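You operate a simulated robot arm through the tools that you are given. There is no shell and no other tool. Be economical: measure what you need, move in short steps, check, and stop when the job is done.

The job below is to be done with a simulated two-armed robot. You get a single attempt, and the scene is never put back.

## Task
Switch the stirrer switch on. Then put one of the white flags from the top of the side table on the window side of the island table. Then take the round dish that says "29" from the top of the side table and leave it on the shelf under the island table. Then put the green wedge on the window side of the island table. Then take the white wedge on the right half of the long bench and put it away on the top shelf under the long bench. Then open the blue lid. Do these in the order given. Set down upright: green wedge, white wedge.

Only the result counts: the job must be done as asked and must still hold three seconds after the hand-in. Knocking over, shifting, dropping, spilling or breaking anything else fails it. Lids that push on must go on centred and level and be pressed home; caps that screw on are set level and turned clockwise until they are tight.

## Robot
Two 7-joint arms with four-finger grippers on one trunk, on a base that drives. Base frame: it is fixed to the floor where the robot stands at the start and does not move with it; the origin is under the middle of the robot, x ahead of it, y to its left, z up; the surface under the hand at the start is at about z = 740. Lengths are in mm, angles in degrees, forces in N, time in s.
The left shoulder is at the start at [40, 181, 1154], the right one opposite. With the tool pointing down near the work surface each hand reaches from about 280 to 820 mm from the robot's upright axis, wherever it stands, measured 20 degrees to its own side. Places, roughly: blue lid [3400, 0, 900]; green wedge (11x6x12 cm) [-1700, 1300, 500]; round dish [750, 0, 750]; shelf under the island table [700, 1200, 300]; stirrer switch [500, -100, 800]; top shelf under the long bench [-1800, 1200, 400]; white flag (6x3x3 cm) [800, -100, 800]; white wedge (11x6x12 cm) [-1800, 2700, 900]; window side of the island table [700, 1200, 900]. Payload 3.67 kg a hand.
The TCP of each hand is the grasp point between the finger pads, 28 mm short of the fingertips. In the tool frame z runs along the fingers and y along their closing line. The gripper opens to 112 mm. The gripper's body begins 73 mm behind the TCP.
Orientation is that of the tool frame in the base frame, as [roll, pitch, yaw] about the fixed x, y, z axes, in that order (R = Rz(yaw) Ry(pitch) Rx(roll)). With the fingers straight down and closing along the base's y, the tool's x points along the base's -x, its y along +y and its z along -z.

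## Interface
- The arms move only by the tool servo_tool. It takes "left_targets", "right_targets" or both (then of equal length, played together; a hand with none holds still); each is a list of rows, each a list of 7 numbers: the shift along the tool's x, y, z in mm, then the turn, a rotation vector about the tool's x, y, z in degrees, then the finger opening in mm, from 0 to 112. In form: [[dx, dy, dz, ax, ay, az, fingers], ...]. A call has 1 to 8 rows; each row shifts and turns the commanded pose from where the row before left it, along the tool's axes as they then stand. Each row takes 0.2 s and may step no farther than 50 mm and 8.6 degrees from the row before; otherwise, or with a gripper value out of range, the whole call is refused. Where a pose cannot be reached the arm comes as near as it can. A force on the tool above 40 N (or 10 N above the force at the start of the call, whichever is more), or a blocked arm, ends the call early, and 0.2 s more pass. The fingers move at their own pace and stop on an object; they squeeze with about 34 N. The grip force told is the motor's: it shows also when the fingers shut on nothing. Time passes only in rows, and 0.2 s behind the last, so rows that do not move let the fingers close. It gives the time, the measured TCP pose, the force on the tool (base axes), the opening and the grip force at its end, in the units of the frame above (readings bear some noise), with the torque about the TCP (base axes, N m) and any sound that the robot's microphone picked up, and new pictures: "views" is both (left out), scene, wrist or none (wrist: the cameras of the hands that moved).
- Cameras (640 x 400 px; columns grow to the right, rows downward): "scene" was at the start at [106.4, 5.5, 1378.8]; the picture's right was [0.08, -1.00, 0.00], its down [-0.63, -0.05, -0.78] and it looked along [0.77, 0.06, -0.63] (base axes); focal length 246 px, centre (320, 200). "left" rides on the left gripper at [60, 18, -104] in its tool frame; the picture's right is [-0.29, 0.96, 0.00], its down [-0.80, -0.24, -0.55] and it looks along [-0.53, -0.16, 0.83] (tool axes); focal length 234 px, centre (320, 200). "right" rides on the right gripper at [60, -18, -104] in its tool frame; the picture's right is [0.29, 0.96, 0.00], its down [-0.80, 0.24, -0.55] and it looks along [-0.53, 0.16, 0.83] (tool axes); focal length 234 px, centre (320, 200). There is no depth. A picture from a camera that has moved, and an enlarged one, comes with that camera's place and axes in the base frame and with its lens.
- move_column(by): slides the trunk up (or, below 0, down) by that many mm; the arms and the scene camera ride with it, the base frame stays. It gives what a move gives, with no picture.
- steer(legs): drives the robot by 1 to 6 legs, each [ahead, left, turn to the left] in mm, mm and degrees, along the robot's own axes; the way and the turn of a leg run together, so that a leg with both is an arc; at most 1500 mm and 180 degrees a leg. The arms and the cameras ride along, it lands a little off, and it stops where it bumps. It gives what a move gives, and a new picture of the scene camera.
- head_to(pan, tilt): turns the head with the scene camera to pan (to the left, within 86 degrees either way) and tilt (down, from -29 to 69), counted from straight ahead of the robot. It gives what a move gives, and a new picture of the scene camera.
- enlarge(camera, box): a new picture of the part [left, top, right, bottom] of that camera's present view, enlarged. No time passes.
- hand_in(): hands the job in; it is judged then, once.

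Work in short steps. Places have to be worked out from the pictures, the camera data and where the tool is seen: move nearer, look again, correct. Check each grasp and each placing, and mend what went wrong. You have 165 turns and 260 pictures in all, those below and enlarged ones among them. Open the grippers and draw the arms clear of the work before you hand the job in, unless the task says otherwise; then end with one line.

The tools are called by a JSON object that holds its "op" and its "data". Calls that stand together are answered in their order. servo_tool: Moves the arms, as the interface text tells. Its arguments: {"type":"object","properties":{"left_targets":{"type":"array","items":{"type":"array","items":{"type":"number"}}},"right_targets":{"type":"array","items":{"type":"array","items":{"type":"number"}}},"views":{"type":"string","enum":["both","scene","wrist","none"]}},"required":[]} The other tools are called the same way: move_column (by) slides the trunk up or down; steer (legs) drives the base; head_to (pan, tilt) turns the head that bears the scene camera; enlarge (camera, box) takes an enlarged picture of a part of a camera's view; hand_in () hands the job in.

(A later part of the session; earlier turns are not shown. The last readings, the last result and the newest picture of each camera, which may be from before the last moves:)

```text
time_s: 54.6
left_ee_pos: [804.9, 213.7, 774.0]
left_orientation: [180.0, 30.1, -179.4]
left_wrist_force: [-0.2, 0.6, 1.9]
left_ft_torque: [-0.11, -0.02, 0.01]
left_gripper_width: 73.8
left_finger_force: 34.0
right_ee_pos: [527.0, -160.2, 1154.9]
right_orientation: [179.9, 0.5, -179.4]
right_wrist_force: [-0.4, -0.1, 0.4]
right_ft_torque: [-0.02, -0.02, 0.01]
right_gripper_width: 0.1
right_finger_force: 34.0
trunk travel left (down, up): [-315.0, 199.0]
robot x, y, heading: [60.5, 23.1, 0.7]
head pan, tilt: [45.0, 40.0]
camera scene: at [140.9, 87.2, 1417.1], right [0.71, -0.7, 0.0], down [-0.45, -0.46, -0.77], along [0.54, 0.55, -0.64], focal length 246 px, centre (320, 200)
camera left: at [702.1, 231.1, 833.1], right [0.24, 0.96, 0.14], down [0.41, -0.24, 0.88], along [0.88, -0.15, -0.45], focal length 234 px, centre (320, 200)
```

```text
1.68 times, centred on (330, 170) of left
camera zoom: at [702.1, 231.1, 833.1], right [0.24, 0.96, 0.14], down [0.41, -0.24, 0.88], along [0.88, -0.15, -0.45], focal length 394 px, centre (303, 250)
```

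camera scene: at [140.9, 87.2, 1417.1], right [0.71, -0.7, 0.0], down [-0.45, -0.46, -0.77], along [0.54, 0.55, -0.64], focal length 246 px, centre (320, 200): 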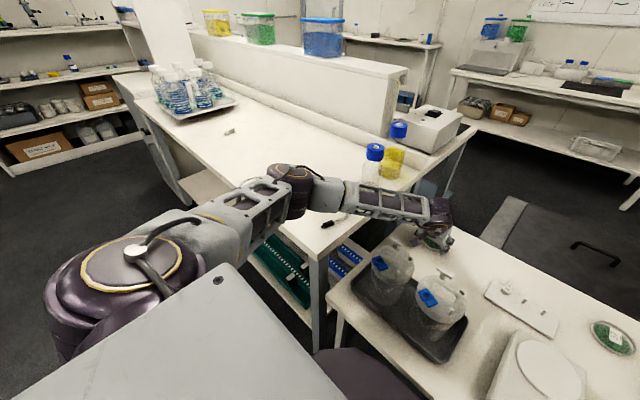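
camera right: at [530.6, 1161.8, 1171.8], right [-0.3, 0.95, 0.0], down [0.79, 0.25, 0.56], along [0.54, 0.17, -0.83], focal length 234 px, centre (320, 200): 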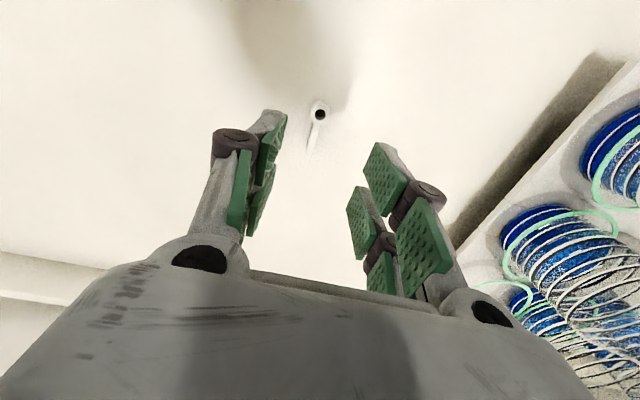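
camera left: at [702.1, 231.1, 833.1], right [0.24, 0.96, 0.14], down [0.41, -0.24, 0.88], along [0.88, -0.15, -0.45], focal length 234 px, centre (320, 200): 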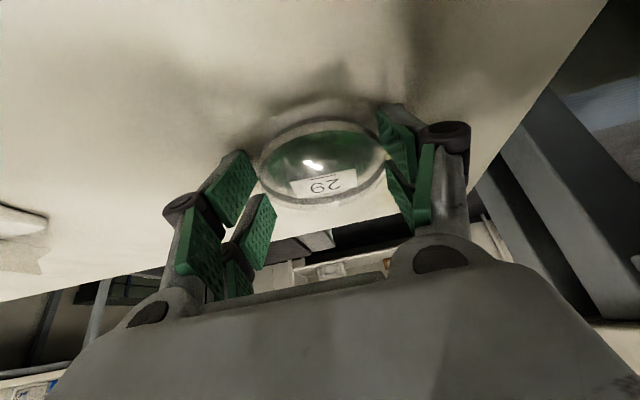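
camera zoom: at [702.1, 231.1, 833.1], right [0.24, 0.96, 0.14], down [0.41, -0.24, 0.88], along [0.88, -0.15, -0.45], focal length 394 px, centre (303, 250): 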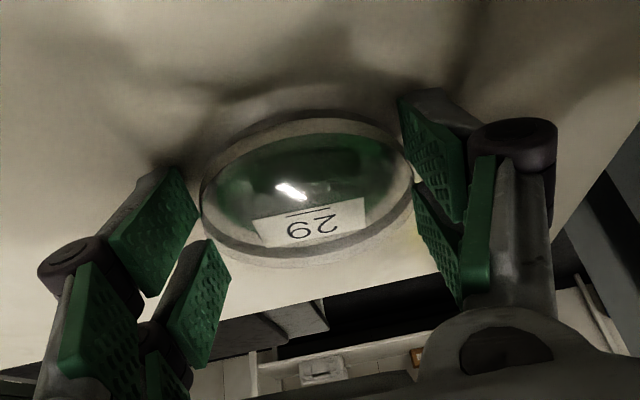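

The dish is held at its widest (73.8 mm). I lift straight up a little to test.

{"op": "servo_tool", "data": {"left_targets": [[-5, 0, -8.7, 0, 0, 0, 68], [-10, 0, -17.3, 0, 0, 0, 68], [-15, 0, -26, 0, 0, 0, 68]]}}

{"op": "enlarge", "data": {"camera": "left", "box": [140, 60, 520, 280]}}

```text
time_s: 55.5
left_ee_pos: [802.8, 213.6, 832.2]
left_orientation: [-179.9, 30.0, -179.5]
left_wrist_force: [0.4, 0.2, 0.7]
left_ft_torque: [0.0, 0.01, -0.03]
left_gripper_width: 71.5
left_finger_force: 34.1
right_ee_pos: [528.1, -160.1, 1155.9]
right_orientation: [180.0, 0.5, -179.4]
right_wrist_force: [-0.9, 0.3, 0.2]
right_ft_torque: [-0.03, 0.03, 0.0]
right_gripper_width: 0.1
right_finger_force: 33.9
trunk travel left (down, up): [-315.0, 199.0]
robot x, y, heading: [60.2, 27.6, 0.5]
head pan, tilt: [45.0, 40.0]
camera scene: at [140.8, 87.1, 1417.1], right [0.71, -0.7, 0.0], down [-0.45, -0.46, -0.77], along [0.54, 0.55, -0.64], focal length 246 px, centre (320, 200)
camera left: at [699.2, 231.6, 892.6], right [0.24, 0.96, 0.14], down [0.42, -0.24, 0.88], along [0.88, -0.15, -0.46], focal length 234 px, centre (320, 200)
```

scene: 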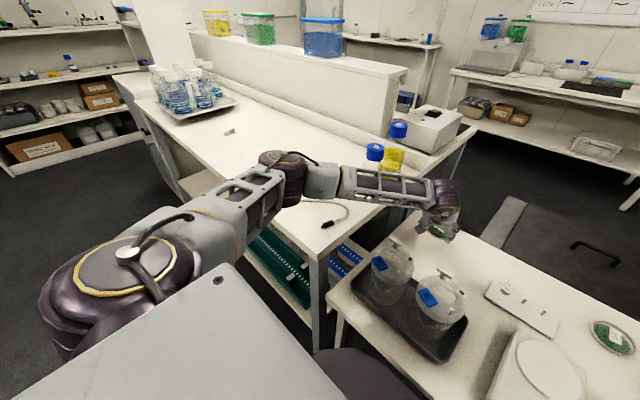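
left: 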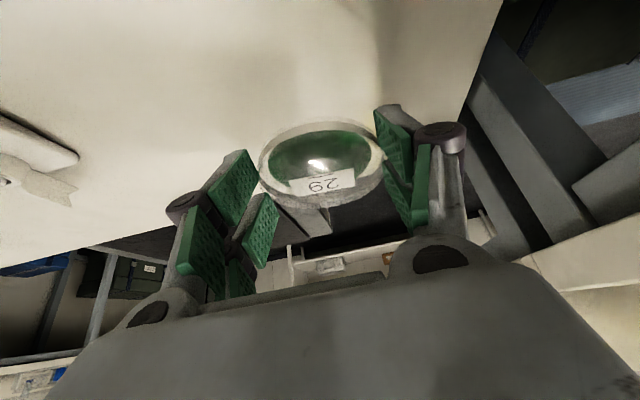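

```text
1.68 times, centred on (330, 170) of left
camera zoom: at [699.2, 231.6, 892.6], right [0.24, 0.96, 0.14], down [0.42, -0.24, 0.88], along [0.88, -0.15, -0.46], focal length 394 px, centre (303, 250)
```

zoom: 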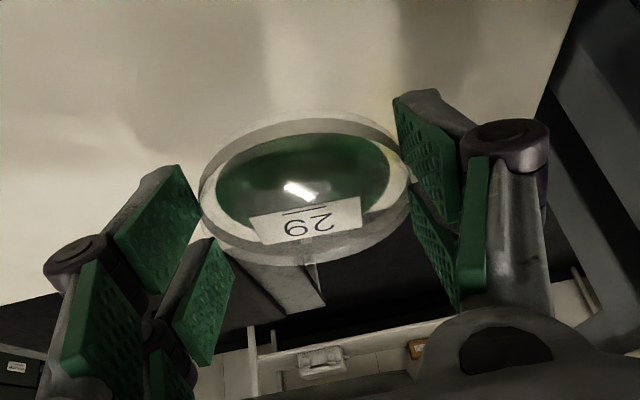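

It's lifted; the width shrank slightly, so I check that the grip is stable while lifting further.

{"op": "servo_tool", "data": {"left_targets": [[0, 0, 0, 0, 0, 0, 68], [-10, 0, -17.3, 0, 0, 0, 68], [-20, 0, -34.6, 0, 0, 0, 68], [-20, 0, -34.6, 0, 0, 0, 68]], "views": "none"}}

{"op": "enlarge", "data": {"camera": "left", "box": [140, 60, 520, 280]}}

```text
time_s: 56.5
left_ee_pos: [804.9, 214.4, 933.7]
left_orientation: [179.9, 30.0, -179.4]
left_wrist_force: [0.7, 0.1, -0.3]
left_ft_torque: [-0.02, -0.02, -0.02]
left_gripper_width: 71.0
left_finger_force: 34.6
right_ee_pos: [526.8, -161.4, 1155.7]
right_orientation: [179.9, 0.5, -179.5]
right_wrist_force: [0.3, 0.2, -0.4]
right_ft_torque: [0.03, 0.02, 0.01]
right_gripper_width: 0.2
right_finger_force: 33.6
trunk travel left (down, up): [-315.0, 199.0]
robot x, y, heading: [58.9, 26.5, 0.7]
head pan, tilt: [45.0, 40.0]
```

```text
1.68 times, centred on (330, 170) of left
camera zoom: at [702.1, 232.1, 993.2], right [0.24, 0.96, 0.14], down [0.42, -0.24, 0.88], along [0.88, -0.15, -0.46], focal length 394 px, centre (303, 250)
```

zoom: 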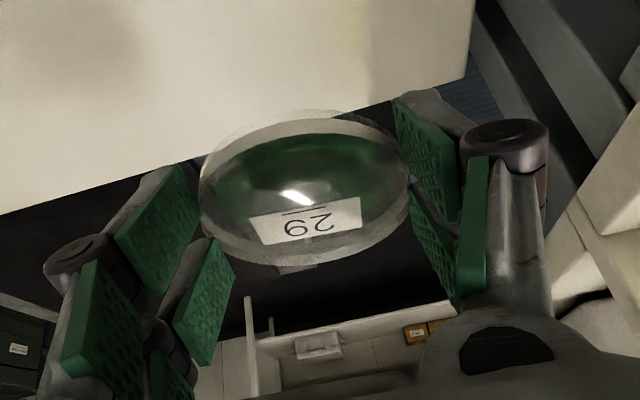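

Grip stable. I raise the dish further and draw it back over the bottles.

{"op": "servo_tool", "data": {"left_targets": [[-22, 0, -38, 0, 0, 0, 66], [-22, 0, -38, 0, 0, 0, 66], [-22, 0, -38, 0, 0, 0, 66], [-22, 0, -38, 0, 0, 0, 66], [-11, 0, -19, 0, 0, 0, 66]], "views": "none"}}

{"op": "servo_tool", "data": {"left_targets": [[36, 0, -20.6, 0, 0, 0, 66], [36, 0, -20.6, 0, 0, 0, 66], [36, 0, -20.6, 0, 0, 0, 66], [36, 0, -20.6, 0, 0, 0, 66], [36, 0, -20.6, 0, 0, 0, 66], [36, 0, -20.6, 0, 0, 0, 66], [36, 0, -20.6, 0, 0, 0, 66]]}}

```text
time_s: 57.6
left_ee_pos: [806.8, 215.3, 1133.0]
left_orientation: [179.9, 30.0, -179.3]
left_wrist_force: [0.3, -0.3, -1.0]
left_ft_torque: [0.0, 0.06, 0.03]
left_gripper_width: 70.6
left_finger_force: 34.1
right_ee_pos: [528.1, -159.8, 1155.9]
right_orientation: [179.9, 0.6, -179.4]
right_wrist_force: [-1.0, 1.3, 0.0]
right_ft_torque: [0.01, 0.02, 0.02]
right_gripper_width: 0.0
right_finger_force: 34.2
trunk travel left (down, up): [-315.0, 199.0]
robot x, y, heading: [60.8, 28.0, 0.4]
head pan, tilt: [45.0, 40.0]
```

```text
time_s: 59.2
left_ee_pos: [514.5, 212.8, 1130.2]
left_orientation: [180.0, 30.2, -179.4]
left_wrist_force: [0.4, -0.2, 0.1]
left_ft_torque: [0.01, 0.0, 0.0]
left_gripper_width: 70.7
left_finger_force: 33.8
right_ee_pos: [526.8, -159.0, 1155.2]
right_orientation: [179.9, 0.5, -179.4]
right_wrist_force: [0.0, -0.1, -1.3]
right_ft_torque: [0.01, -0.03, 0.0]
right_gripper_width: 0.0
right_finger_force: 34.4
trunk travel left (down, up): [-315.0, 199.0]
robot x, y, heading: [57.9, 26.8, 0.6]
head pan, tilt: [45.0, 40.0]
camera scene: at [140.0, 87.4, 1417.1], right [0.71, -0.7, 0.0], down [-0.45, -0.46, -0.77], along [0.54, 0.55, -0.64], focal length 246 px, centre (320, 200)
camera left: at [411.6, 228.4, 1189.8], right [0.24, 0.96, 0.14], down [0.41, -0.24, 0.88], along [0.88, -0.15, -0.45], focal length 234 px, centre (320, 200)
```

scene: 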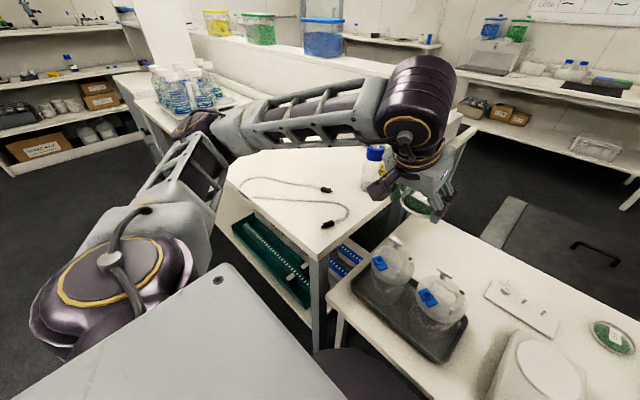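
left: 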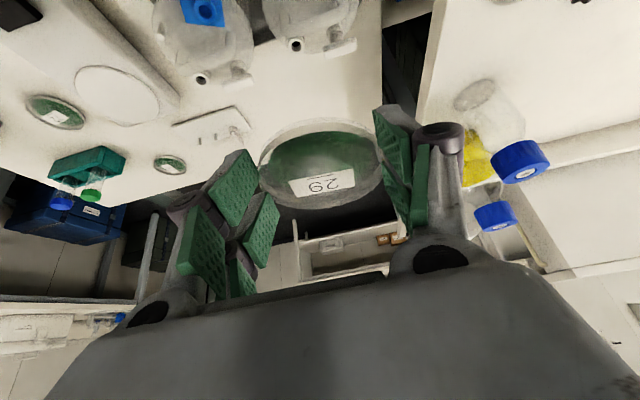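

I now back up 240 mm and drive left to stand before the island's free shelf part.

{"op": "steer", "data": {"legs": [[-240, 0, 0], [0, 1370, 0]]}}

{"op": "head_to", "data": {"pan": 10, "tilt": 50}}

```text
time_s: 67.8
left_ee_pos: [258.5, 1578.4, 1129.5]
left_orientation: [-179.9, 30.0, -179.5]
left_wrist_force: [0.0, 0.2, -0.1]
left_ft_torque: [-0.02, 0.04, 0.01]
left_gripper_width: 69.3
left_finger_force: 33.6
right_ee_pos: [268.6, 1207.0, 1155.2]
right_orientation: [179.9, 0.5, -179.5]
right_wrist_force: [0.0, 0.4, 0.3]
right_ft_torque: [-0.01, 0.0, 0.02]
right_gripper_width: 0.1
right_finger_force: 34.0
trunk travel left (down, up): [-315.0, 199.0]
robot x, y, heading: [-196.8, 1397.0, 0.1]
head pan, tilt: [45.0, 40.0]
camera scene: at [-117.5, 1456.1, 1417.0], right [0.71, -0.7, 0.0], down [-0.45, -0.46, -0.77], along [0.54, 0.55, -0.64], focal length 246 px, centre (320, 200)
```

scene: 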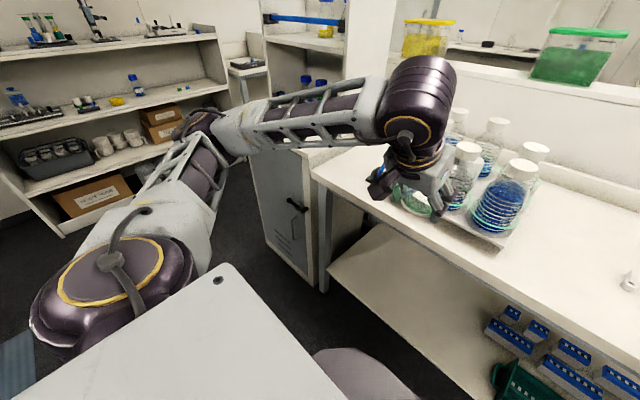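

```text
time_s: 68.8
left_ee_pos: [256.3, 1578.7, 1129.7]
left_orientation: [180.0, 29.9, -179.6]
left_wrist_force: [-0.5, 1.1, -0.4]
left_ft_torque: [0.0, 0.02, -0.01]
left_gripper_width: 69.4
left_finger_force: 33.9
right_ee_pos: [268.6, 1208.5, 1155.7]
right_orientation: [179.9, 0.5, -179.6]
right_wrist_force: [0.0, 0.0, 0.2]
right_ft_torque: [-0.03, 0.02, -0.01]
right_gripper_width: 0.0
right_finger_force: 34.3
trunk travel left (down, up): [-315.0, 199.0]
robot x, y, heading: [-202.7, 1396.4, 0.3]
head pan, tilt: [10.0, 50.0]
camera scene: at [-101.5, 1409.4, 1402.9], right [0.18, -0.98, 0.0], down [-0.75, -0.14, -0.64], along [0.63, 0.12, -0.77], focal length 246 px, centre (320, 200)
```

scene: 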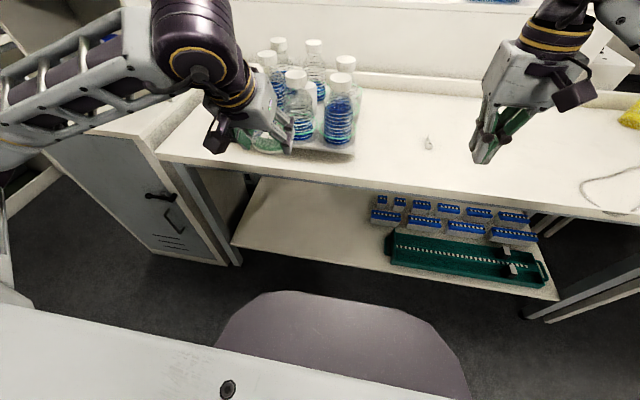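

The grip width creeps down slowly; I check how the dish sits in the hand.

{"op": "enlarge", "data": {"camera": "left", "box": [140, 60, 520, 280]}}

```text
1.68 times, centred on (330, 170) of left
camera zoom: at [154.7, 1596.2, 1189.5], right [0.24, 0.96, 0.14], down [0.41, -0.24, 0.88], along [0.88, -0.15, -0.46], focal length 394 px, centre (303, 250)
```

zoom: 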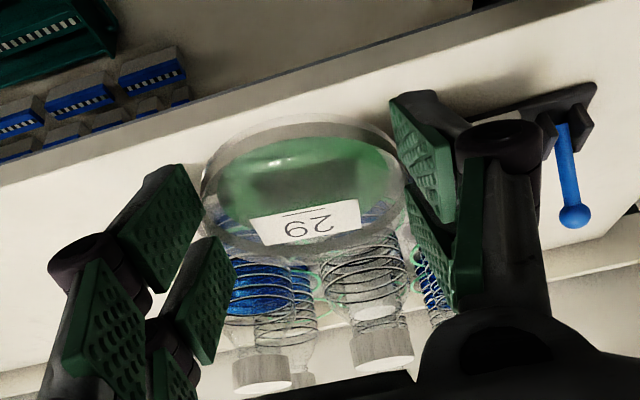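

The dish still sits firm enough; I proceed without delay. I lower the trunk fully.

{"op": "move_column", "data": {"by": -315}}

{"op": "servo_tool", "data": {"left_targets": [[20, 0, 34.6, 0, 0, 0, 66], [22, 0, 38, 0, 0, 0, 66], [22, 0, 38, 0, 0, 0, 66], [22, 0, 38, 0, 0, 0, 66], [22, 0, 38, 0, 0, 0, 66], [22, 0, 38, 0, 0, 0, 66], [22, 0, 38, 0, 0, 0, 66]]}}

```text
time_s: 71.9
left_ee_pos: [258.6, 1578.1, 816.7]
left_orientation: [-180.0, 30.1, -179.7]
left_wrist_force: [0.2, 0.4, -0.4]
left_ft_torque: [0.0, -0.01, 0.01]
left_gripper_width: 68.1
left_finger_force: 34.3
right_ee_pos: [268.7, 1207.7, 842.0]
right_orientation: [179.9, 0.5, -179.6]
right_wrist_force: [0.5, -0.5, -0.6]
right_ft_torque: [0.0, 0.01, 0.05]
right_gripper_width: 0.0
right_finger_force: 34.1
trunk travel left (down, up): [0.0, 514.0]
robot x, y, heading: [-196.8, 1395.7, 0.4]
head pan, tilt: [10.0, 50.0]
```

```text
time_s: 73.5
left_ee_pos: [258.0, 1579.6, 510.1]
left_orientation: [180.0, 30.0, -179.6]
left_wrist_force: [1.1, -0.5, 0.9]
left_ft_torque: [0.03, 0.0, -0.01]
left_gripper_width: 65.8
left_finger_force: 0.1
right_ee_pos: [268.4, 1207.7, 841.4]
right_orientation: [179.9, 0.5, -179.6]
right_wrist_force: [0.2, 0.0, -0.1]
right_ft_torque: [-0.03, 0.0, -0.04]
right_gripper_width: 0.0
right_finger_force: 34.3
trunk travel left (down, up): [0.0, 514.0]
robot x, y, heading: [-194.3, 1394.0, 0.4]
head pan, tilt: [10.0, 50.0]
camera scene: at [-101.5, 1409.5, 1089.3], right [0.18, -0.98, 0.0], down [-0.75, -0.14, -0.64], along [0.63, 0.12, -0.77], focal length 246 px, centre (320, 200)
camera left: at [154.8, 1596.9, 569.9], right [0.24, 0.96, 0.14], down [0.41, -0.24, 0.88], along [0.88, -0.15, -0.46], focal length 234 px, centre (320, 200)
```

scene: 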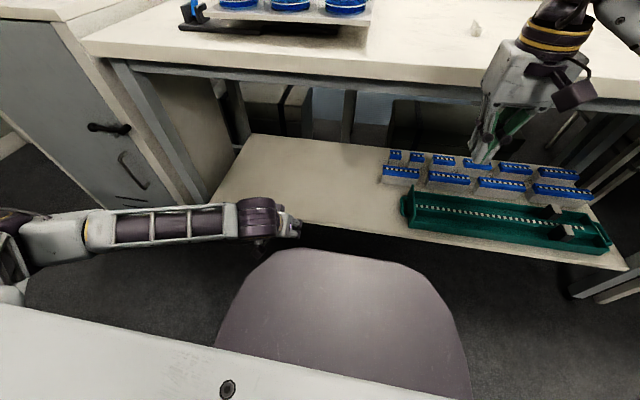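
left: 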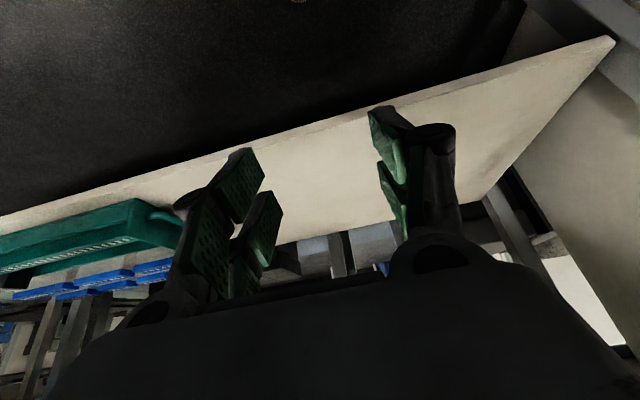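

The dish has slipped out: the fingers reached the 66 mm command and force fell to 0. I look for where it fell.

{"op": "head_to", "data": {"pan": 30, "tilt": 69}}

{"op": "head_to", "data": {"pan": 5, "tilt": 69}}

```text
time_s: 74.3
left_ee_pos: [258.2, 1579.7, 511.2]
left_orientation: [179.9, 29.9, -179.6]
left_wrist_force: [0.0, -0.4, 0.0]
left_ft_torque: [0.02, 0.03, 0.01]
left_gripper_width: 65.8
left_finger_force: 0.0
right_ee_pos: [268.3, 1207.0, 842.5]
right_orientation: [179.9, 0.5, -179.6]
right_wrist_force: [0.6, 0.3, 0.2]
right_ft_torque: [0.02, -0.01, -0.01]
right_gripper_width: 0.3
right_finger_force: 33.9
trunk travel left (down, up): [0.0, 514.0]
robot x, y, heading: [-200.1, 1395.5, 0.5]
head pan, tilt: [30.0, 68.8]
camera scene: at [-129.1, 1423.7, 1067.4], right [0.51, -0.86, 0.0], down [-0.8, -0.47, -0.36], along [0.31, 0.18, -0.93], focal length 246 px, centre (320, 200)
```

scene: 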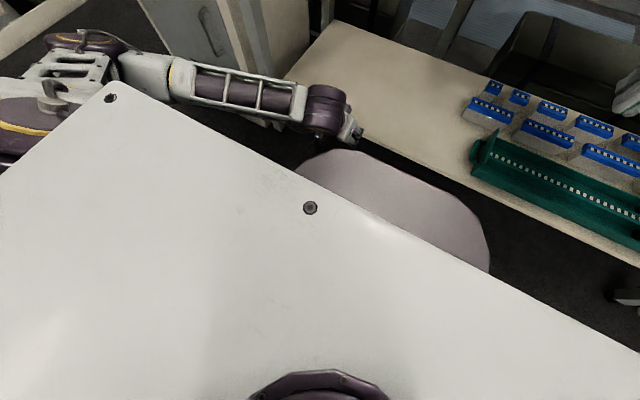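

```text
time_s: 75.2
left_ee_pos: [258.4, 1579.9, 510.4]
left_orientation: [-180.0, 30.0, -179.7]
left_wrist_force: [0.1, 0.1, -0.2]
left_ft_torque: [0.02, -0.01, 0.01]
left_gripper_width: 65.6
left_finger_force: 0.0
right_ee_pos: [269.9, 1206.3, 841.1]
right_orientation: [179.8, 0.5, -179.5]
right_wrist_force: [0.7, -1.0, -0.4]
right_ft_torque: [0.0, -0.02, -0.02]
right_gripper_width: 0.0
right_finger_force: 33.5
trunk travel left (down, up): [0.0, 514.0]
robot x, y, heading: [-200.4, 1393.4, 0.5]
head pan, tilt: [5.0, 68.8]
camera scene: at [-121.7, 1400.8, 1067.4], right [0.09, -1.0, 0.0], down [-0.93, -0.09, -0.36], along [0.36, 0.03, -0.93], focal length 246 px, centre (320, 200)
```

scene: 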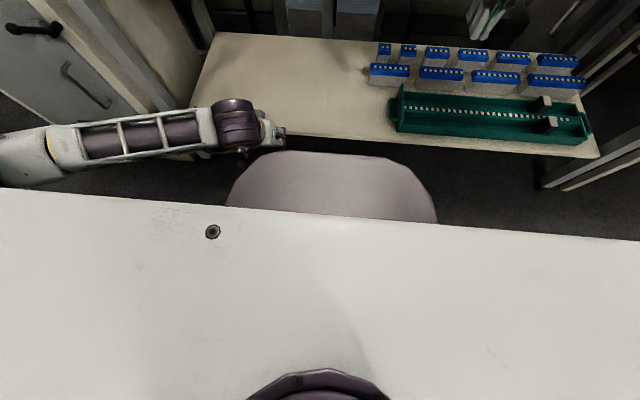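

The dish isn't in view; likely on the floor below the left hand. I back the robot straight away and look at the floor.

{"op": "steer", "data": {"legs": [[-450, 0, 0]]}}

{"op": "head_to", "data": {"pan": 15, "tilt": 50}}

```text
time_s: 78.0
left_ee_pos: [-186.3, 1577.2, 511.0]
left_orientation: [180.0, 30.1, -179.5]
left_wrist_force: [-0.6, 0.1, -0.2]
left_ft_torque: [0.02, -0.01, -0.04]
left_gripper_width: 66.2
left_finger_force: 0.1
right_ee_pos: [-174.9, 1205.2, 842.6]
right_orientation: [179.9, 0.6, -179.4]
right_wrist_force: [0.3, 1.5, 0.2]
right_ft_torque: [-0.03, -0.01, 0.0]
right_gripper_width: 0.0
right_finger_force: 33.5
trunk travel left (down, up): [0.0, 514.0]
robot x, y, heading: [-642.4, 1390.6, 0.8]
head pan, tilt: [5.0, 68.8]
camera scene: at [-565.8, 1397.1, 1067.4], right [0.1, -1.0, 0.0], down [-0.93, -0.09, -0.36], along [0.36, 0.04, -0.93], focal length 246 px, centre (320, 200)
```

scene: 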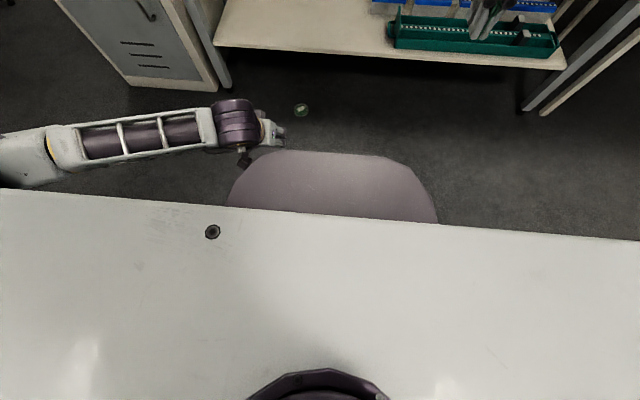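

```text
time_s: 78.8
left_ee_pos: [-187.0, 1576.6, 510.4]
left_orientation: [-180.0, 30.0, -179.5]
left_wrist_force: [-0.7, 0.3, 0.2]
left_ft_torque: [0.05, 0.01, 0.05]
left_gripper_width: 65.9
left_finger_force: 0.0
right_ee_pos: [-173.7, 1205.6, 841.0]
right_orientation: [180.0, 0.6, -179.3]
right_wrist_force: [-0.1, -0.1, -0.2]
right_ft_torque: [0.03, 0.0, -0.02]
right_gripper_width: 0.0
right_finger_force: 33.9
trunk travel left (down, up): [0.0, 514.0]
robot x, y, heading: [-647.0, 1394.2, 0.8]
head pan, tilt: [15.0, 50.0]
camera scene: at [-546.8, 1412.3, 1089.3], right [0.27, -0.96, 0.0], down [-0.74, -0.21, -0.64], along [0.62, 0.17, -0.77], focal length 246 px, centre (320, 200)
```

scene: 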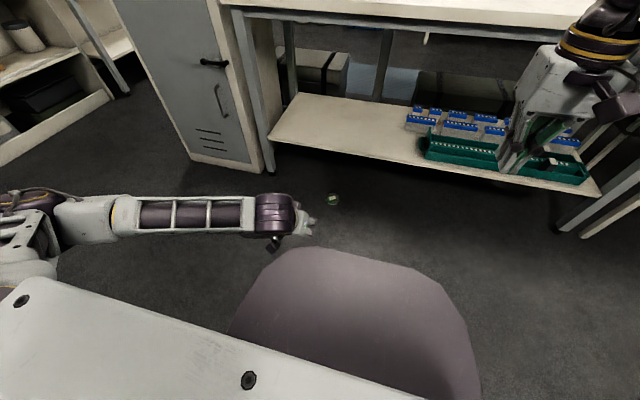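

{"op": "enlarge", "data": {"camera": "scene", "box": [300, 170, 370, 230]}}

{"op": "enlarge", "data": {"camera": "left", "box": [0, 0, 640, 400]}}

```text
6.67 times, centred on (335, 200) of scene
camera zoom: at [-546.8, 1412.3, 1089.3], right [0.27, -0.96, 0.0], down [-0.74, -0.21, -0.64], along [0.62, 0.17, -0.77], focal length 1641 px, centre (220, 200)
```

zoom: 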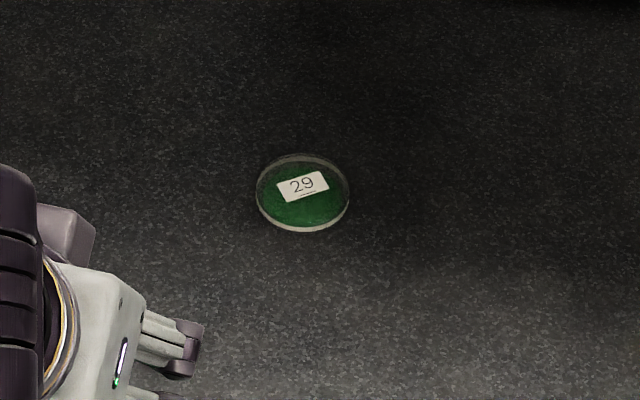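

```text
1.00 times, centred on (320, 200) of left (not enlarged: the box is as wide or as high as the picture)
camera zoom: at [-289.5, 1594.4, 570.6], right [0.24, 0.96, 0.14], down [0.42, -0.24, 0.88], along [0.88, -0.15, -0.46], focal length 234 px, centre (320, 200)
```

zoom: 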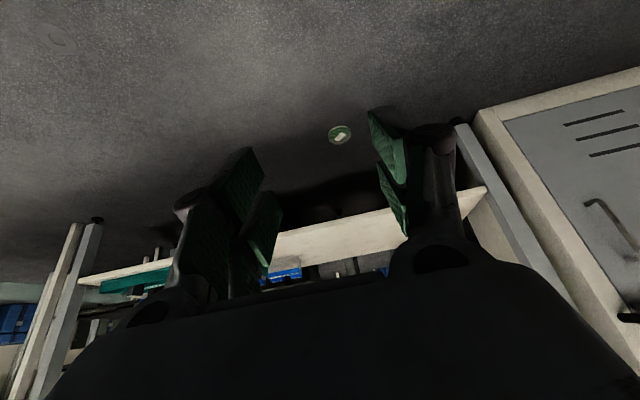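

The dish lies intact and upright on the floor near [344, 1588]. I check how far the robot's base reaches forward, using the right wrist camera.

{"op": "enlarge", "data": {"camera": "right", "box": [0, 0, 640, 400]}}

{"op": "head_to", "data": {"pan": 15, "tilt": 60}}

```text
1.00 times, centred on (320, 200) of right (not enlarged: the box is as wide or as high as the picture)
camera zoom: at [-235.1, 1185.8, 945.3], right [-0.3, 0.95, 0.0], down [0.79, 0.25, 0.56], along [0.54, 0.17, -0.83], focal length 234 px, centre (320, 200)
```

zoom: 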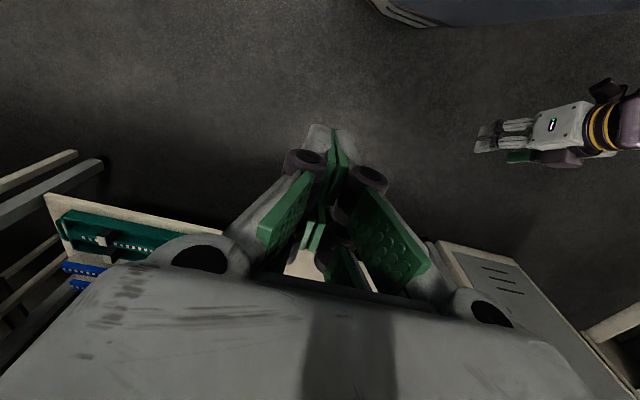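

```text
time_s: 79.5
left_ee_pos: [-186.2, 1578.4, 510.2]
left_orientation: [-180.0, 29.9, -179.4]
left_wrist_force: [0.3, 0.0, 0.8]
left_ft_torque: [0.01, 0.01, -0.05]
left_gripper_width: 65.9
left_finger_force: 0.0
right_ee_pos: [-175.1, 1204.9, 841.6]
right_orientation: [179.8, 0.4, -179.3]
right_wrist_force: [0.2, -0.4, 0.4]
right_ft_torque: [-0.01, -0.01, -0.01]
right_gripper_width: 0.1
right_finger_force: 33.5
trunk travel left (down, up): [0.0, 514.0]
robot x, y, heading: [-646.7, 1392.8, 0.7]
head pan, tilt: [15.0, 60.0]
camera scene: at [-556.7, 1409.6, 1076.8], right [0.27, -0.96, 0.0], down [-0.83, -0.23, -0.5], along [0.48, 0.13, -0.87], focal length 246 px, centre (320, 200)
```

scene: 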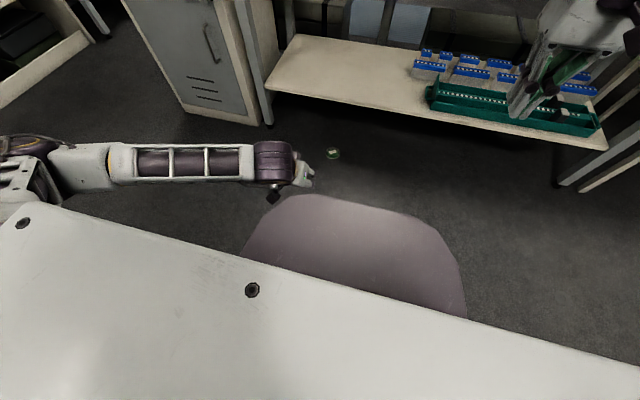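

The base front reaches ~350 mm ahead. I'll approach so the dish lies ~320 mm to the left and ~380 mm ahead, with the hand tilted only 15°; first I re-pose the left hand.

{"op": "servo_tool", "data": {"left_targets": [[0, 0, 0, 0, 7.5, 0, 112], [0, 0, 0, 0, 7.5, 0, 112], [23.2, 34, 9.3, 0, 0, 0, 112], [23.2, 34, 9.3, 0, 0, 0, 112], [23.2, 34, 9.3, 0, 0, 0, 112], [23.2, 34, 9.3, 0, 0, 0, 112]], "views": "none"}}

{"op": "steer", "data": {"legs": [[0, -126, 0], [500, 0, 0]]}}

{"op": "enlarge", "data": {"camera": "left", "box": [0, 0, 640, 400]}}

```text
time_s: 80.9
left_ee_pos: [-266.7, 1713.1, 452.7]
left_orientation: [-180.0, 15.1, -179.4]
left_wrist_force: [-0.1, 0.2, 0.4]
left_ft_torque: [0.02, 0.01, 0.02]
left_gripper_width: 111.9
left_finger_force: 0.3
right_ee_pos: [-175.1, 1204.6, 841.5]
right_orientation: [180.0, 0.5, -179.5]
right_wrist_force: [0.1, 0.8, -0.1]
right_ft_torque: [0.04, 0.02, -0.02]
right_gripper_width: 0.0
right_finger_force: 33.7
trunk travel left (down, up): [0.0, 514.0]
robot x, y, heading: [-640.8, 1393.9, 0.8]
head pan, tilt: [15.0, 60.0]
```

```text
time_s: 84.9
left_ee_pos: [262.7, 1583.4, 451.8]
left_orientation: [180.0, 15.0, -179.8]
left_wrist_force: [0.2, 0.2, 0.0]
left_ft_torque: [0.0, 0.01, 0.0]
left_gripper_width: 112.1
left_finger_force: 0.0
right_ee_pos: [350.2, 1075.5, 841.0]
right_orientation: [180.0, 0.3, -179.9]
right_wrist_force: [0.1, 0.0, 0.0]
right_ft_torque: [-0.02, 0.02, -0.01]
right_gripper_width: 0.0
right_finger_force: 33.9
trunk travel left (down, up): [0.0, 514.0]
robot x, y, heading: [-115.0, 1266.3, 0.5]
head pan, tilt: [15.0, 60.0]
camera scene: at [-29.8, 1282.6, 1076.7], right [0.26, -0.96, 0.0], down [-0.84, -0.23, -0.5], along [0.48, 0.13, -0.87], focal length 246 px, centre (320, 200)
```

scene: 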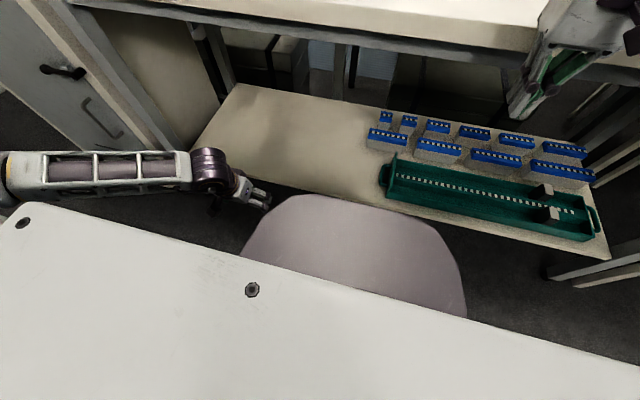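

```text
1.00 times, centred on (320, 200) of left (not enlarged: the box is as wide or as high as the picture)
camera zoom: at [177.8, 1601.4, 537.1], right [0.27, 0.96, 0.07], down [0.63, -0.24, 0.74], along [0.73, -0.16, -0.67], focal length 234 px, centre (320, 200)
```

zoom: 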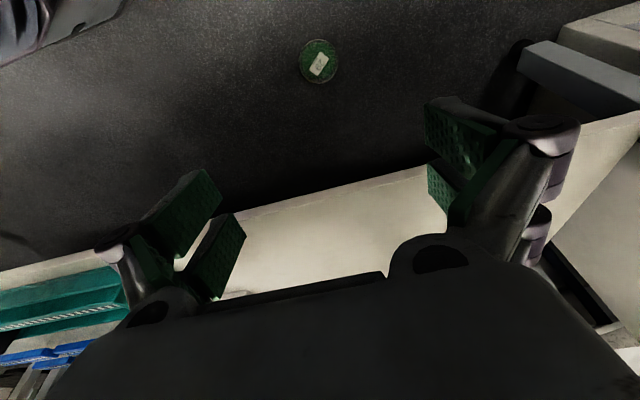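

Dish at [347, 1590]. I pull the right hand back so it can't touch the tabletop, then drive 70 mm ahead.

{"op": "servo_tool", "data": {"right_targets": [[40, 0, 0, 0, 0, 0, 0], [40, 0, 0, 0, 0, 0, 0], [40, 0, 0, 0, 0, 0, 0]], "views": "none"}}

{"op": "steer", "data": {"legs": [[70, 0, 0]]}}

{"op": "servo_tool", "data": {"left_targets": [[8, 2, 40, 0, 0, 0, 112], [11, 2, 42, 0, 0, 0, 112], [11, 0, 42, 0, 0, 0, 112], [11, 0, 42, 0, 0, 0, 112], [11, 0, 42, 0, 0, 0, 112], [11, 0, 42, 0, 0, 0, 112], [11, 0, 42, 0, 0, 0, 112]]}}

```text
time_s: 85.7
left_ee_pos: [261.3, 1582.6, 451.1]
left_orientation: [-179.9, 15.0, -179.7]
left_wrist_force: [-0.1, -0.1, 0.3]
left_ft_torque: [-0.02, 0.03, -0.03]
left_gripper_width: 111.8
left_finger_force: 0.2
right_ee_pos: [229.0, 1073.6, 842.7]
right_orientation: [179.8, 0.4, -179.7]
right_wrist_force: [-0.6, 1.2, -0.4]
right_ft_torque: [0.02, 0.0, 0.0]
right_gripper_width: 0.0
right_finger_force: 33.4
trunk travel left (down, up): [0.0, 514.0]
robot x, y, heading: [-116.7, 1264.0, -0.0]
head pan, tilt: [15.0, 60.0]
```

```text
time_s: 86.7
left_ee_pos: [329.2, 1584.4, 452.4]
left_orientation: [-180.0, 14.8, -179.6]
left_wrist_force: [0.7, 0.8, -0.7]
left_ft_torque: [0.01, 0.02, -0.01]
left_gripper_width: 112.1
left_finger_force: 0.0
right_ee_pos: [297.8, 1074.3, 842.3]
right_orientation: [179.9, 0.5, -179.7]
right_wrist_force: [0.0, -0.5, -1.3]
right_ft_torque: [0.02, 0.07, -0.01]
right_gripper_width: 0.1
right_finger_force: 33.8
trunk travel left (down, up): [0.0, 514.0]
robot x, y, heading: [-45.7, 1268.4, 0.4]
head pan, tilt: [15.0, 60.0]
camera scene: at [38.2, 1283.0, 1076.6], right [0.26, -0.96, 0.0], down [-0.84, -0.23, -0.5], along [0.48, 0.13, -0.87], focal length 246 px, centre (320, 200)
```

scene: 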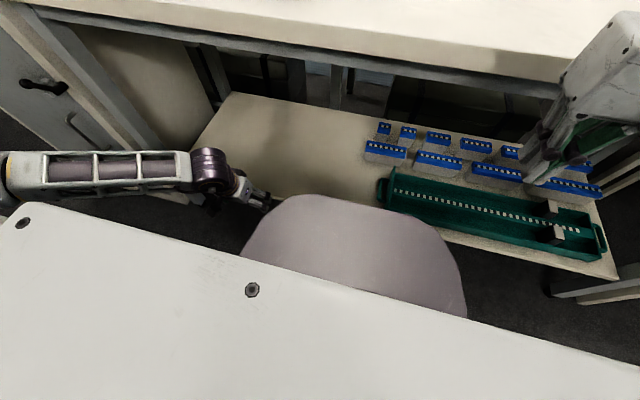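

```text
time_s: 88.3
left_ee_pos: [331.4, 1587.0, 149.9]
left_orientation: [-180.0, 15.0, -179.6]
left_wrist_force: [0.1, 0.7, 0.3]
left_ft_torque: [0.02, 0.01, -0.02]
left_gripper_width: 112.0
left_finger_force: 0.1
right_ee_pos: [295.9, 1074.9, 843.0]
right_orientation: [179.8, 0.4, -179.7]
right_wrist_force: [0.3, 0.2, -0.7]
right_ft_torque: [0.0, -0.04, 0.03]
right_gripper_width: 0.0
right_finger_force: 33.8
trunk travel left (down, up): [0.0, 514.0]
robot x, y, heading: [-46.2, 1267.9, 0.5]
head pan, tilt: [15.0, 60.0]
camera scene: at [37.1, 1283.1, 1076.7], right [0.26, -0.96, 0.0], down [-0.84, -0.23, -0.5], along [0.48, 0.13, -0.87], focal length 246 px, centre (320, 200)
camera left: at [247.1, 1605.3, 234.7], right [0.27, 0.96, 0.07], down [0.63, -0.24, 0.74], along [0.73, -0.16, -0.67], focal length 234 px, centre (320, 200)
```

scene: 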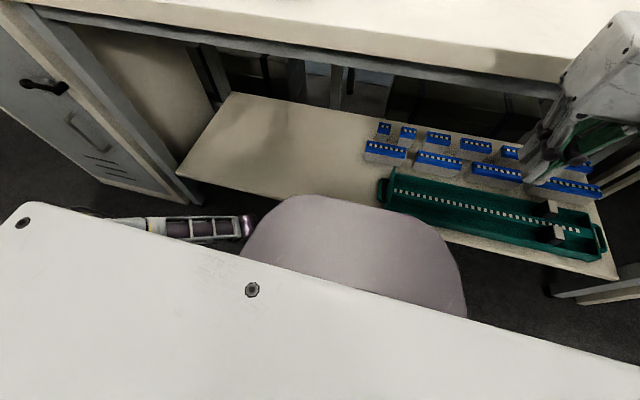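
left: 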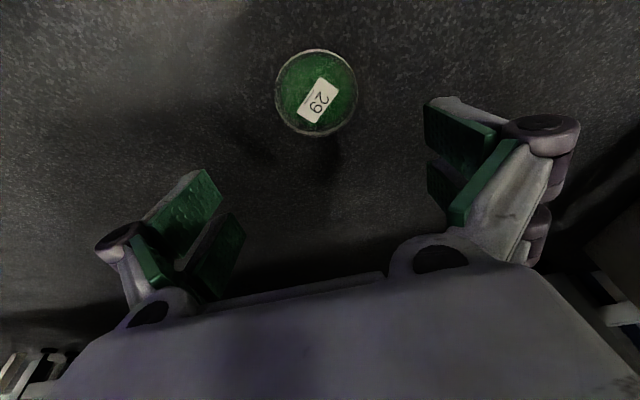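

The dish is at [342, 1591]. I descend around it to TCP z ≈ 40 and check.

{"op": "servo_tool", "data": {"left_targets": [[6.6, 1.3, 36.2, 0, 0, 0, 112], [6.6, 1.3, 36.2, 0, 0, 0, 112], [6.6, 1.3, 36.2, 0, 0, 0, 112]], "views": "wrist"}}

```text
time_s: 89.1
left_ee_pos: [342.7, 1590.6, 40.9]
left_orientation: [-179.9, 14.9, -179.6]
left_wrist_force: [-0.7, 0.2, 0.1]
left_ft_torque: [-0.01, 0.0, -0.01]
left_gripper_width: 112.0
left_finger_force: 0.0
right_ee_pos: [297.6, 1075.0, 843.0]
right_orientation: [179.9, 0.3, -179.7]
right_wrist_force: [0.3, 0.1, -0.7]
right_ft_torque: [-0.03, 0.02, 0.01]
right_gripper_width: 0.0
right_finger_force: 34.0
trunk travel left (down, up): [0.0, 514.0]
robot x, y, heading: [-47.7, 1267.3, 0.4]
head pan, tilt: [15.0, 60.0]
camera left: at [257.9, 1608.7, 125.1], right [0.27, 0.96, 0.08], down [0.63, -0.24, 0.74], along [0.73, -0.16, -0.67], focal length 234 px, centre (320, 200)
```

left: 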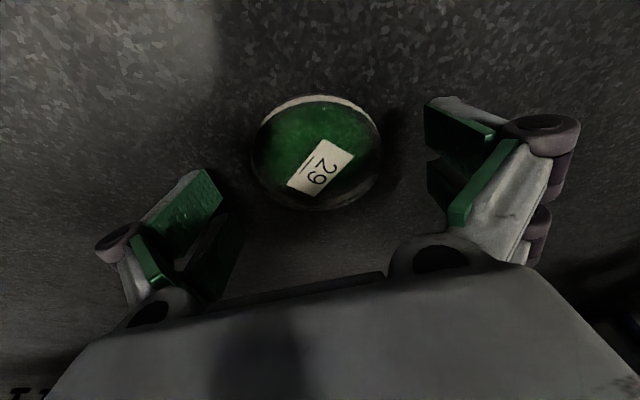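

Well aligned; I shift back 3 mm, go down 8 mm more and close with a full-squeeze command.

{"op": "servo_tool", "data": {"left_targets": [[5, 0, 7, 0, 0, 0, 112], [0, 0, 0, 0, 0, 0, 75], [0, 0, 0, 0, 0, 0, 30], [0, 0, 0, 0, 0, 0, 30]], "views": "wrist"}}

{"op": "enlarge", "data": {"camera": "left", "box": [140, 60, 520, 280]}}

```text
time_s: 90.1
left_ee_pos: [337.9, 1590.4, 31.8]
left_orientation: [180.0, 15.0, -179.8]
left_wrist_force: [0.6, -0.8, 2.0]
left_ft_torque: [0.04, -0.03, -0.03]
left_gripper_width: 76.2
left_finger_force: 34.5
right_ee_pos: [297.5, 1073.1, 843.1]
right_orientation: [179.9, 0.5, -179.7]
right_wrist_force: [0.0, 0.4, -0.3]
right_ft_torque: [0.01, 0.02, 0.03]
right_gripper_width: 0.0
right_finger_force: 34.1
trunk travel left (down, up): [0.0, 514.0]
robot x, y, heading: [-47.5, 1261.1, 0.1]
head pan, tilt: [15.0, 60.0]
camera left: at [254.1, 1608.3, 117.0], right [0.27, 0.96, 0.07], down [0.63, -0.24, 0.74], along [0.73, -0.16, -0.67], focal length 234 px, centre (320, 200)
```

left: 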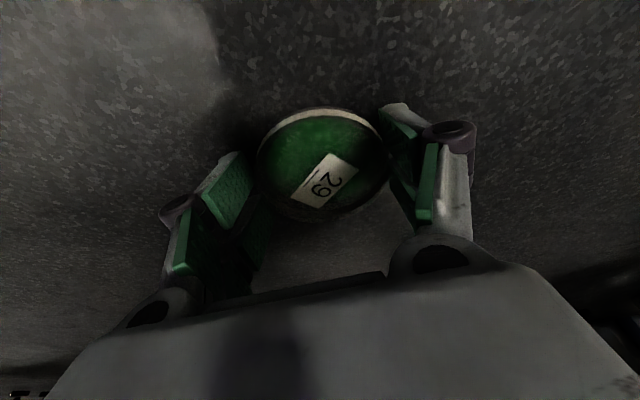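

```text
1.68 times, centred on (330, 170) of left
camera zoom: at [254.1, 1608.3, 117.0], right [0.27, 0.96, 0.07], down [0.63, -0.24, 0.74], along [0.73, -0.16, -0.67], focal length 394 px, centre (303, 250)
```

zoom: 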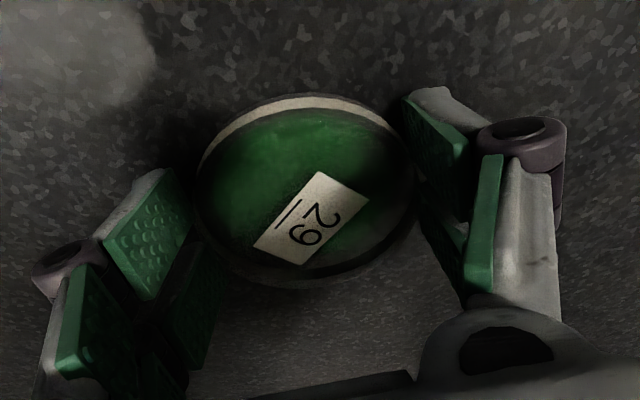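

Gripped at 76.2 mm (full diameter). I lift to above shelf height.

{"op": "servo_tool", "data": {"left_targets": [[-3, 0, -11, 0, 0, 0, 30], [-10, 0, -38, 0, 0, 0, 30], [-12, 0, -44.6, 0, 0, 0, 30], [-12, 0, -44.6, 0, 0, 0, 30], [-12, 0, -44.6, 0, 0, 0, 30], [-12, 0, -44.6, 0, 0, 0, 30], [-12, 0, -44.6, 0, 0, 0, 30], [-12, 0, -44.6, 0, 0, 0, 30]]}}

```text
time_s: 91.9
left_ee_pos: [335.1, 1592.0, 360.0]
left_orientation: [180.0, 15.0, -179.8]
left_wrist_force: [-0.5, -0.3, -0.4]
left_ft_torque: [0.01, 0.01, 0.04]
left_gripper_width: 76.5
left_finger_force: 34.2
right_ee_pos: [296.0, 1073.5, 844.1]
right_orientation: [179.9, 0.5, -179.8]
right_wrist_force: [-0.7, -0.4, -0.7]
right_ft_torque: [0.0, 0.0, -0.01]
right_gripper_width: 0.2
right_finger_force: 34.2
trunk travel left (down, up): [0.0, 514.0]
robot x, y, heading: [-51.7, 1263.1, 0.5]
head pan, tilt: [15.0, 60.0]
camera scene: at [36.7, 1282.8, 1076.8], right [0.26, -0.96, 0.0], down [-0.84, -0.23, -0.5], along [0.48, 0.13, -0.87], focal length 246 px, centre (320, 200)
camera left: at [250.7, 1610.0, 443.9], right [0.27, 0.96, 0.08], down [0.63, -0.24, 0.74], along [0.73, -0.16, -0.67], focal length 234 px, centre (320, 200)
```

scene: 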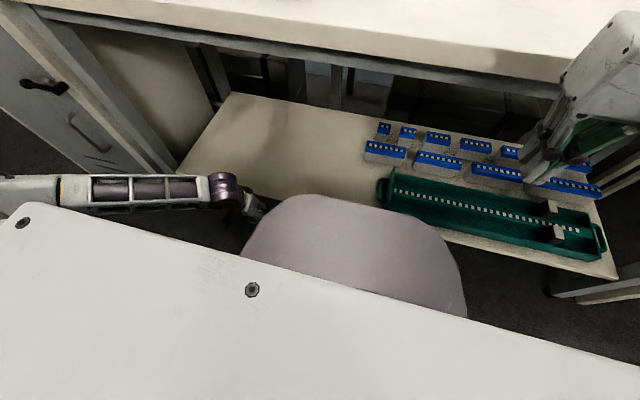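
left: 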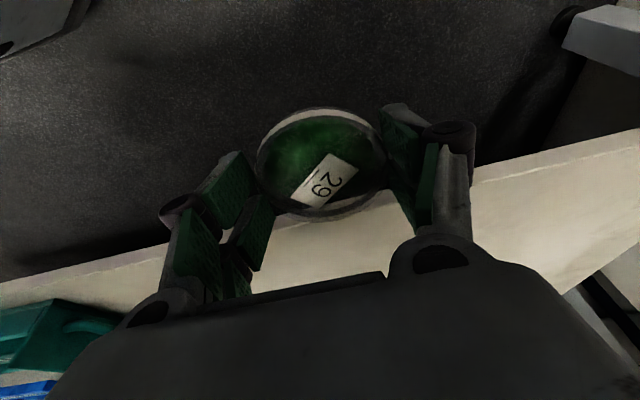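

The dish is steady. I raise slightly and carry it in under the tabletop over the free shelf area.

{"op": "servo_tool", "data": {"left_targets": [[-10, 0, -38, 0, 0, 0, 30], [-5, 0, -20, 0, 0, 0, 30], [-40, 0, 10.7, 0, 0, 0, 30], [-40, 0, 10.7, 0, 0, 0, 30], [-40, 0, 10.7, 0, 0, 0, 30], [-40, 0, 10.7, 0, 0, 0, 30], [-32, 0, 8.6, 0, 0, 0, 30]]}}

```text
time_s: 93.5
left_ee_pos: [538.3, 1593.0, 421.2]
left_orientation: [180.0, 14.9, -179.8]
left_wrist_force: [-0.2, -1.1, -0.6]
left_ft_torque: [-0.01, 0.0, -0.02]
left_gripper_width: 76.3
left_finger_force: 34.2
right_ee_pos: [297.1, 1074.2, 843.2]
right_orientation: [179.9, 0.4, -179.7]
right_wrist_force: [-1.2, 0.2, -0.1]
right_ft_torque: [-0.01, -0.03, -0.01]
right_gripper_width: 0.0
right_finger_force: 33.9
trunk travel left (down, up): [0.0, 514.0]
robot x, y, heading: [-49.3, 1266.1, 0.5]
head pan, tilt: [15.0, 60.0]
camera scene: at [37.2, 1282.9, 1076.7], right [0.26, -0.96, 0.0], down [-0.84, -0.23, -0.5], along [0.48, 0.13, -0.87], focal length 246 px, centre (320, 200)
camera left: at [453.5, 1610.6, 505.5], right [0.27, 0.96, 0.07], down [0.63, -0.24, 0.74], along [0.73, -0.16, -0.67], focal length 234 px, centre (320, 200)
```

scene: 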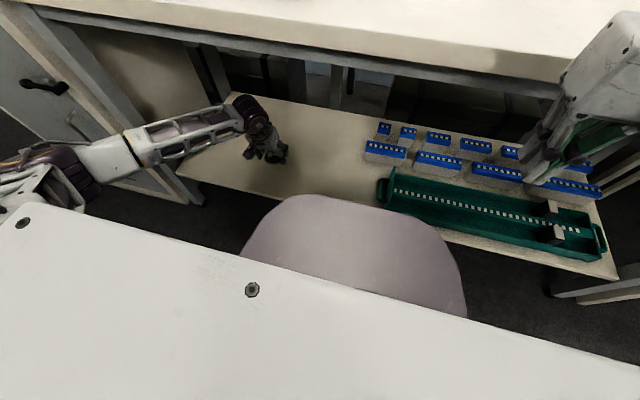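
left: 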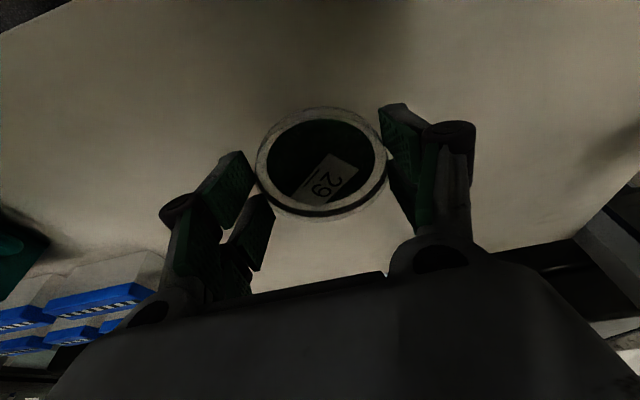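

Over the shelf with clear space. I lower toward it, then in small steps until contact.

{"op": "servo_tool", "data": {"left_targets": [[9, 0, 33.8, 0, 0, 0, 30], [9, 0, 33.8, 0, 0, 0, 30], [1.3, 0, 4.8, 0, 0, 0, 30], [1, 0, 4, 0, 0, 0, 30]], "views": "wrist"}}

{"op": "servo_tool", "data": {"left_targets": [[1, 0, 4, 0, 0, 0, 30], [1, 0, 4, 0, 0, 0, 30]], "views": "none"}}

```text
time_s: 94.5
left_ee_pos: [538.7, 1593.3, 342.6]
left_orientation: [-179.9, 15.0, -179.8]
left_wrist_force: [-0.7, -0.3, 0.5]
left_ft_torque: [0.02, 0.01, -0.01]
left_gripper_width: 76.3
left_finger_force: 34.1
right_ee_pos: [296.8, 1074.8, 843.1]
right_orientation: [179.9, 0.5, -179.7]
right_wrist_force: [-0.3, 0.0, -0.6]
right_ft_torque: [0.0, -0.01, 0.01]
right_gripper_width: 0.0
right_finger_force: 33.9
trunk travel left (down, up): [0.0, 514.0]
robot x, y, heading: [-48.9, 1269.9, -0.2]
head pan, tilt: [15.0, 60.0]
camera left: at [454.0, 1612.2, 426.9], right [0.27, 0.96, 0.07], down [0.63, -0.24, 0.74], along [0.73, -0.16, -0.67], focal length 234 px, centre (320, 200)
```

left: 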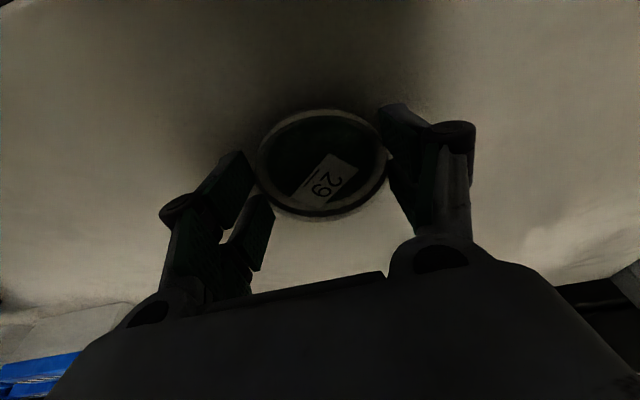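

```text
time_s: 95.1
left_ee_pos: [538.2, 1593.5, 333.8]
left_orientation: [179.9, 15.0, -179.7]
left_wrist_force: [0.0, -0.4, -1.0]
left_ft_torque: [0.0, 0.03, 0.0]
left_gripper_width: 76.3
left_finger_force: 33.8
right_ee_pos: [296.2, 1073.8, 844.9]
right_orientation: [179.9, 0.5, -179.7]
right_wrist_force: [-0.3, -0.4, -0.2]
right_ft_torque: [0.0, 0.0, -0.01]
right_gripper_width: 0.0
right_finger_force: 33.9
trunk travel left (down, up): [0.0, 514.0]
robot x, y, heading: [-48.6, 1267.2, 0.1]
head pan, tilt: [15.0, 60.0]
```

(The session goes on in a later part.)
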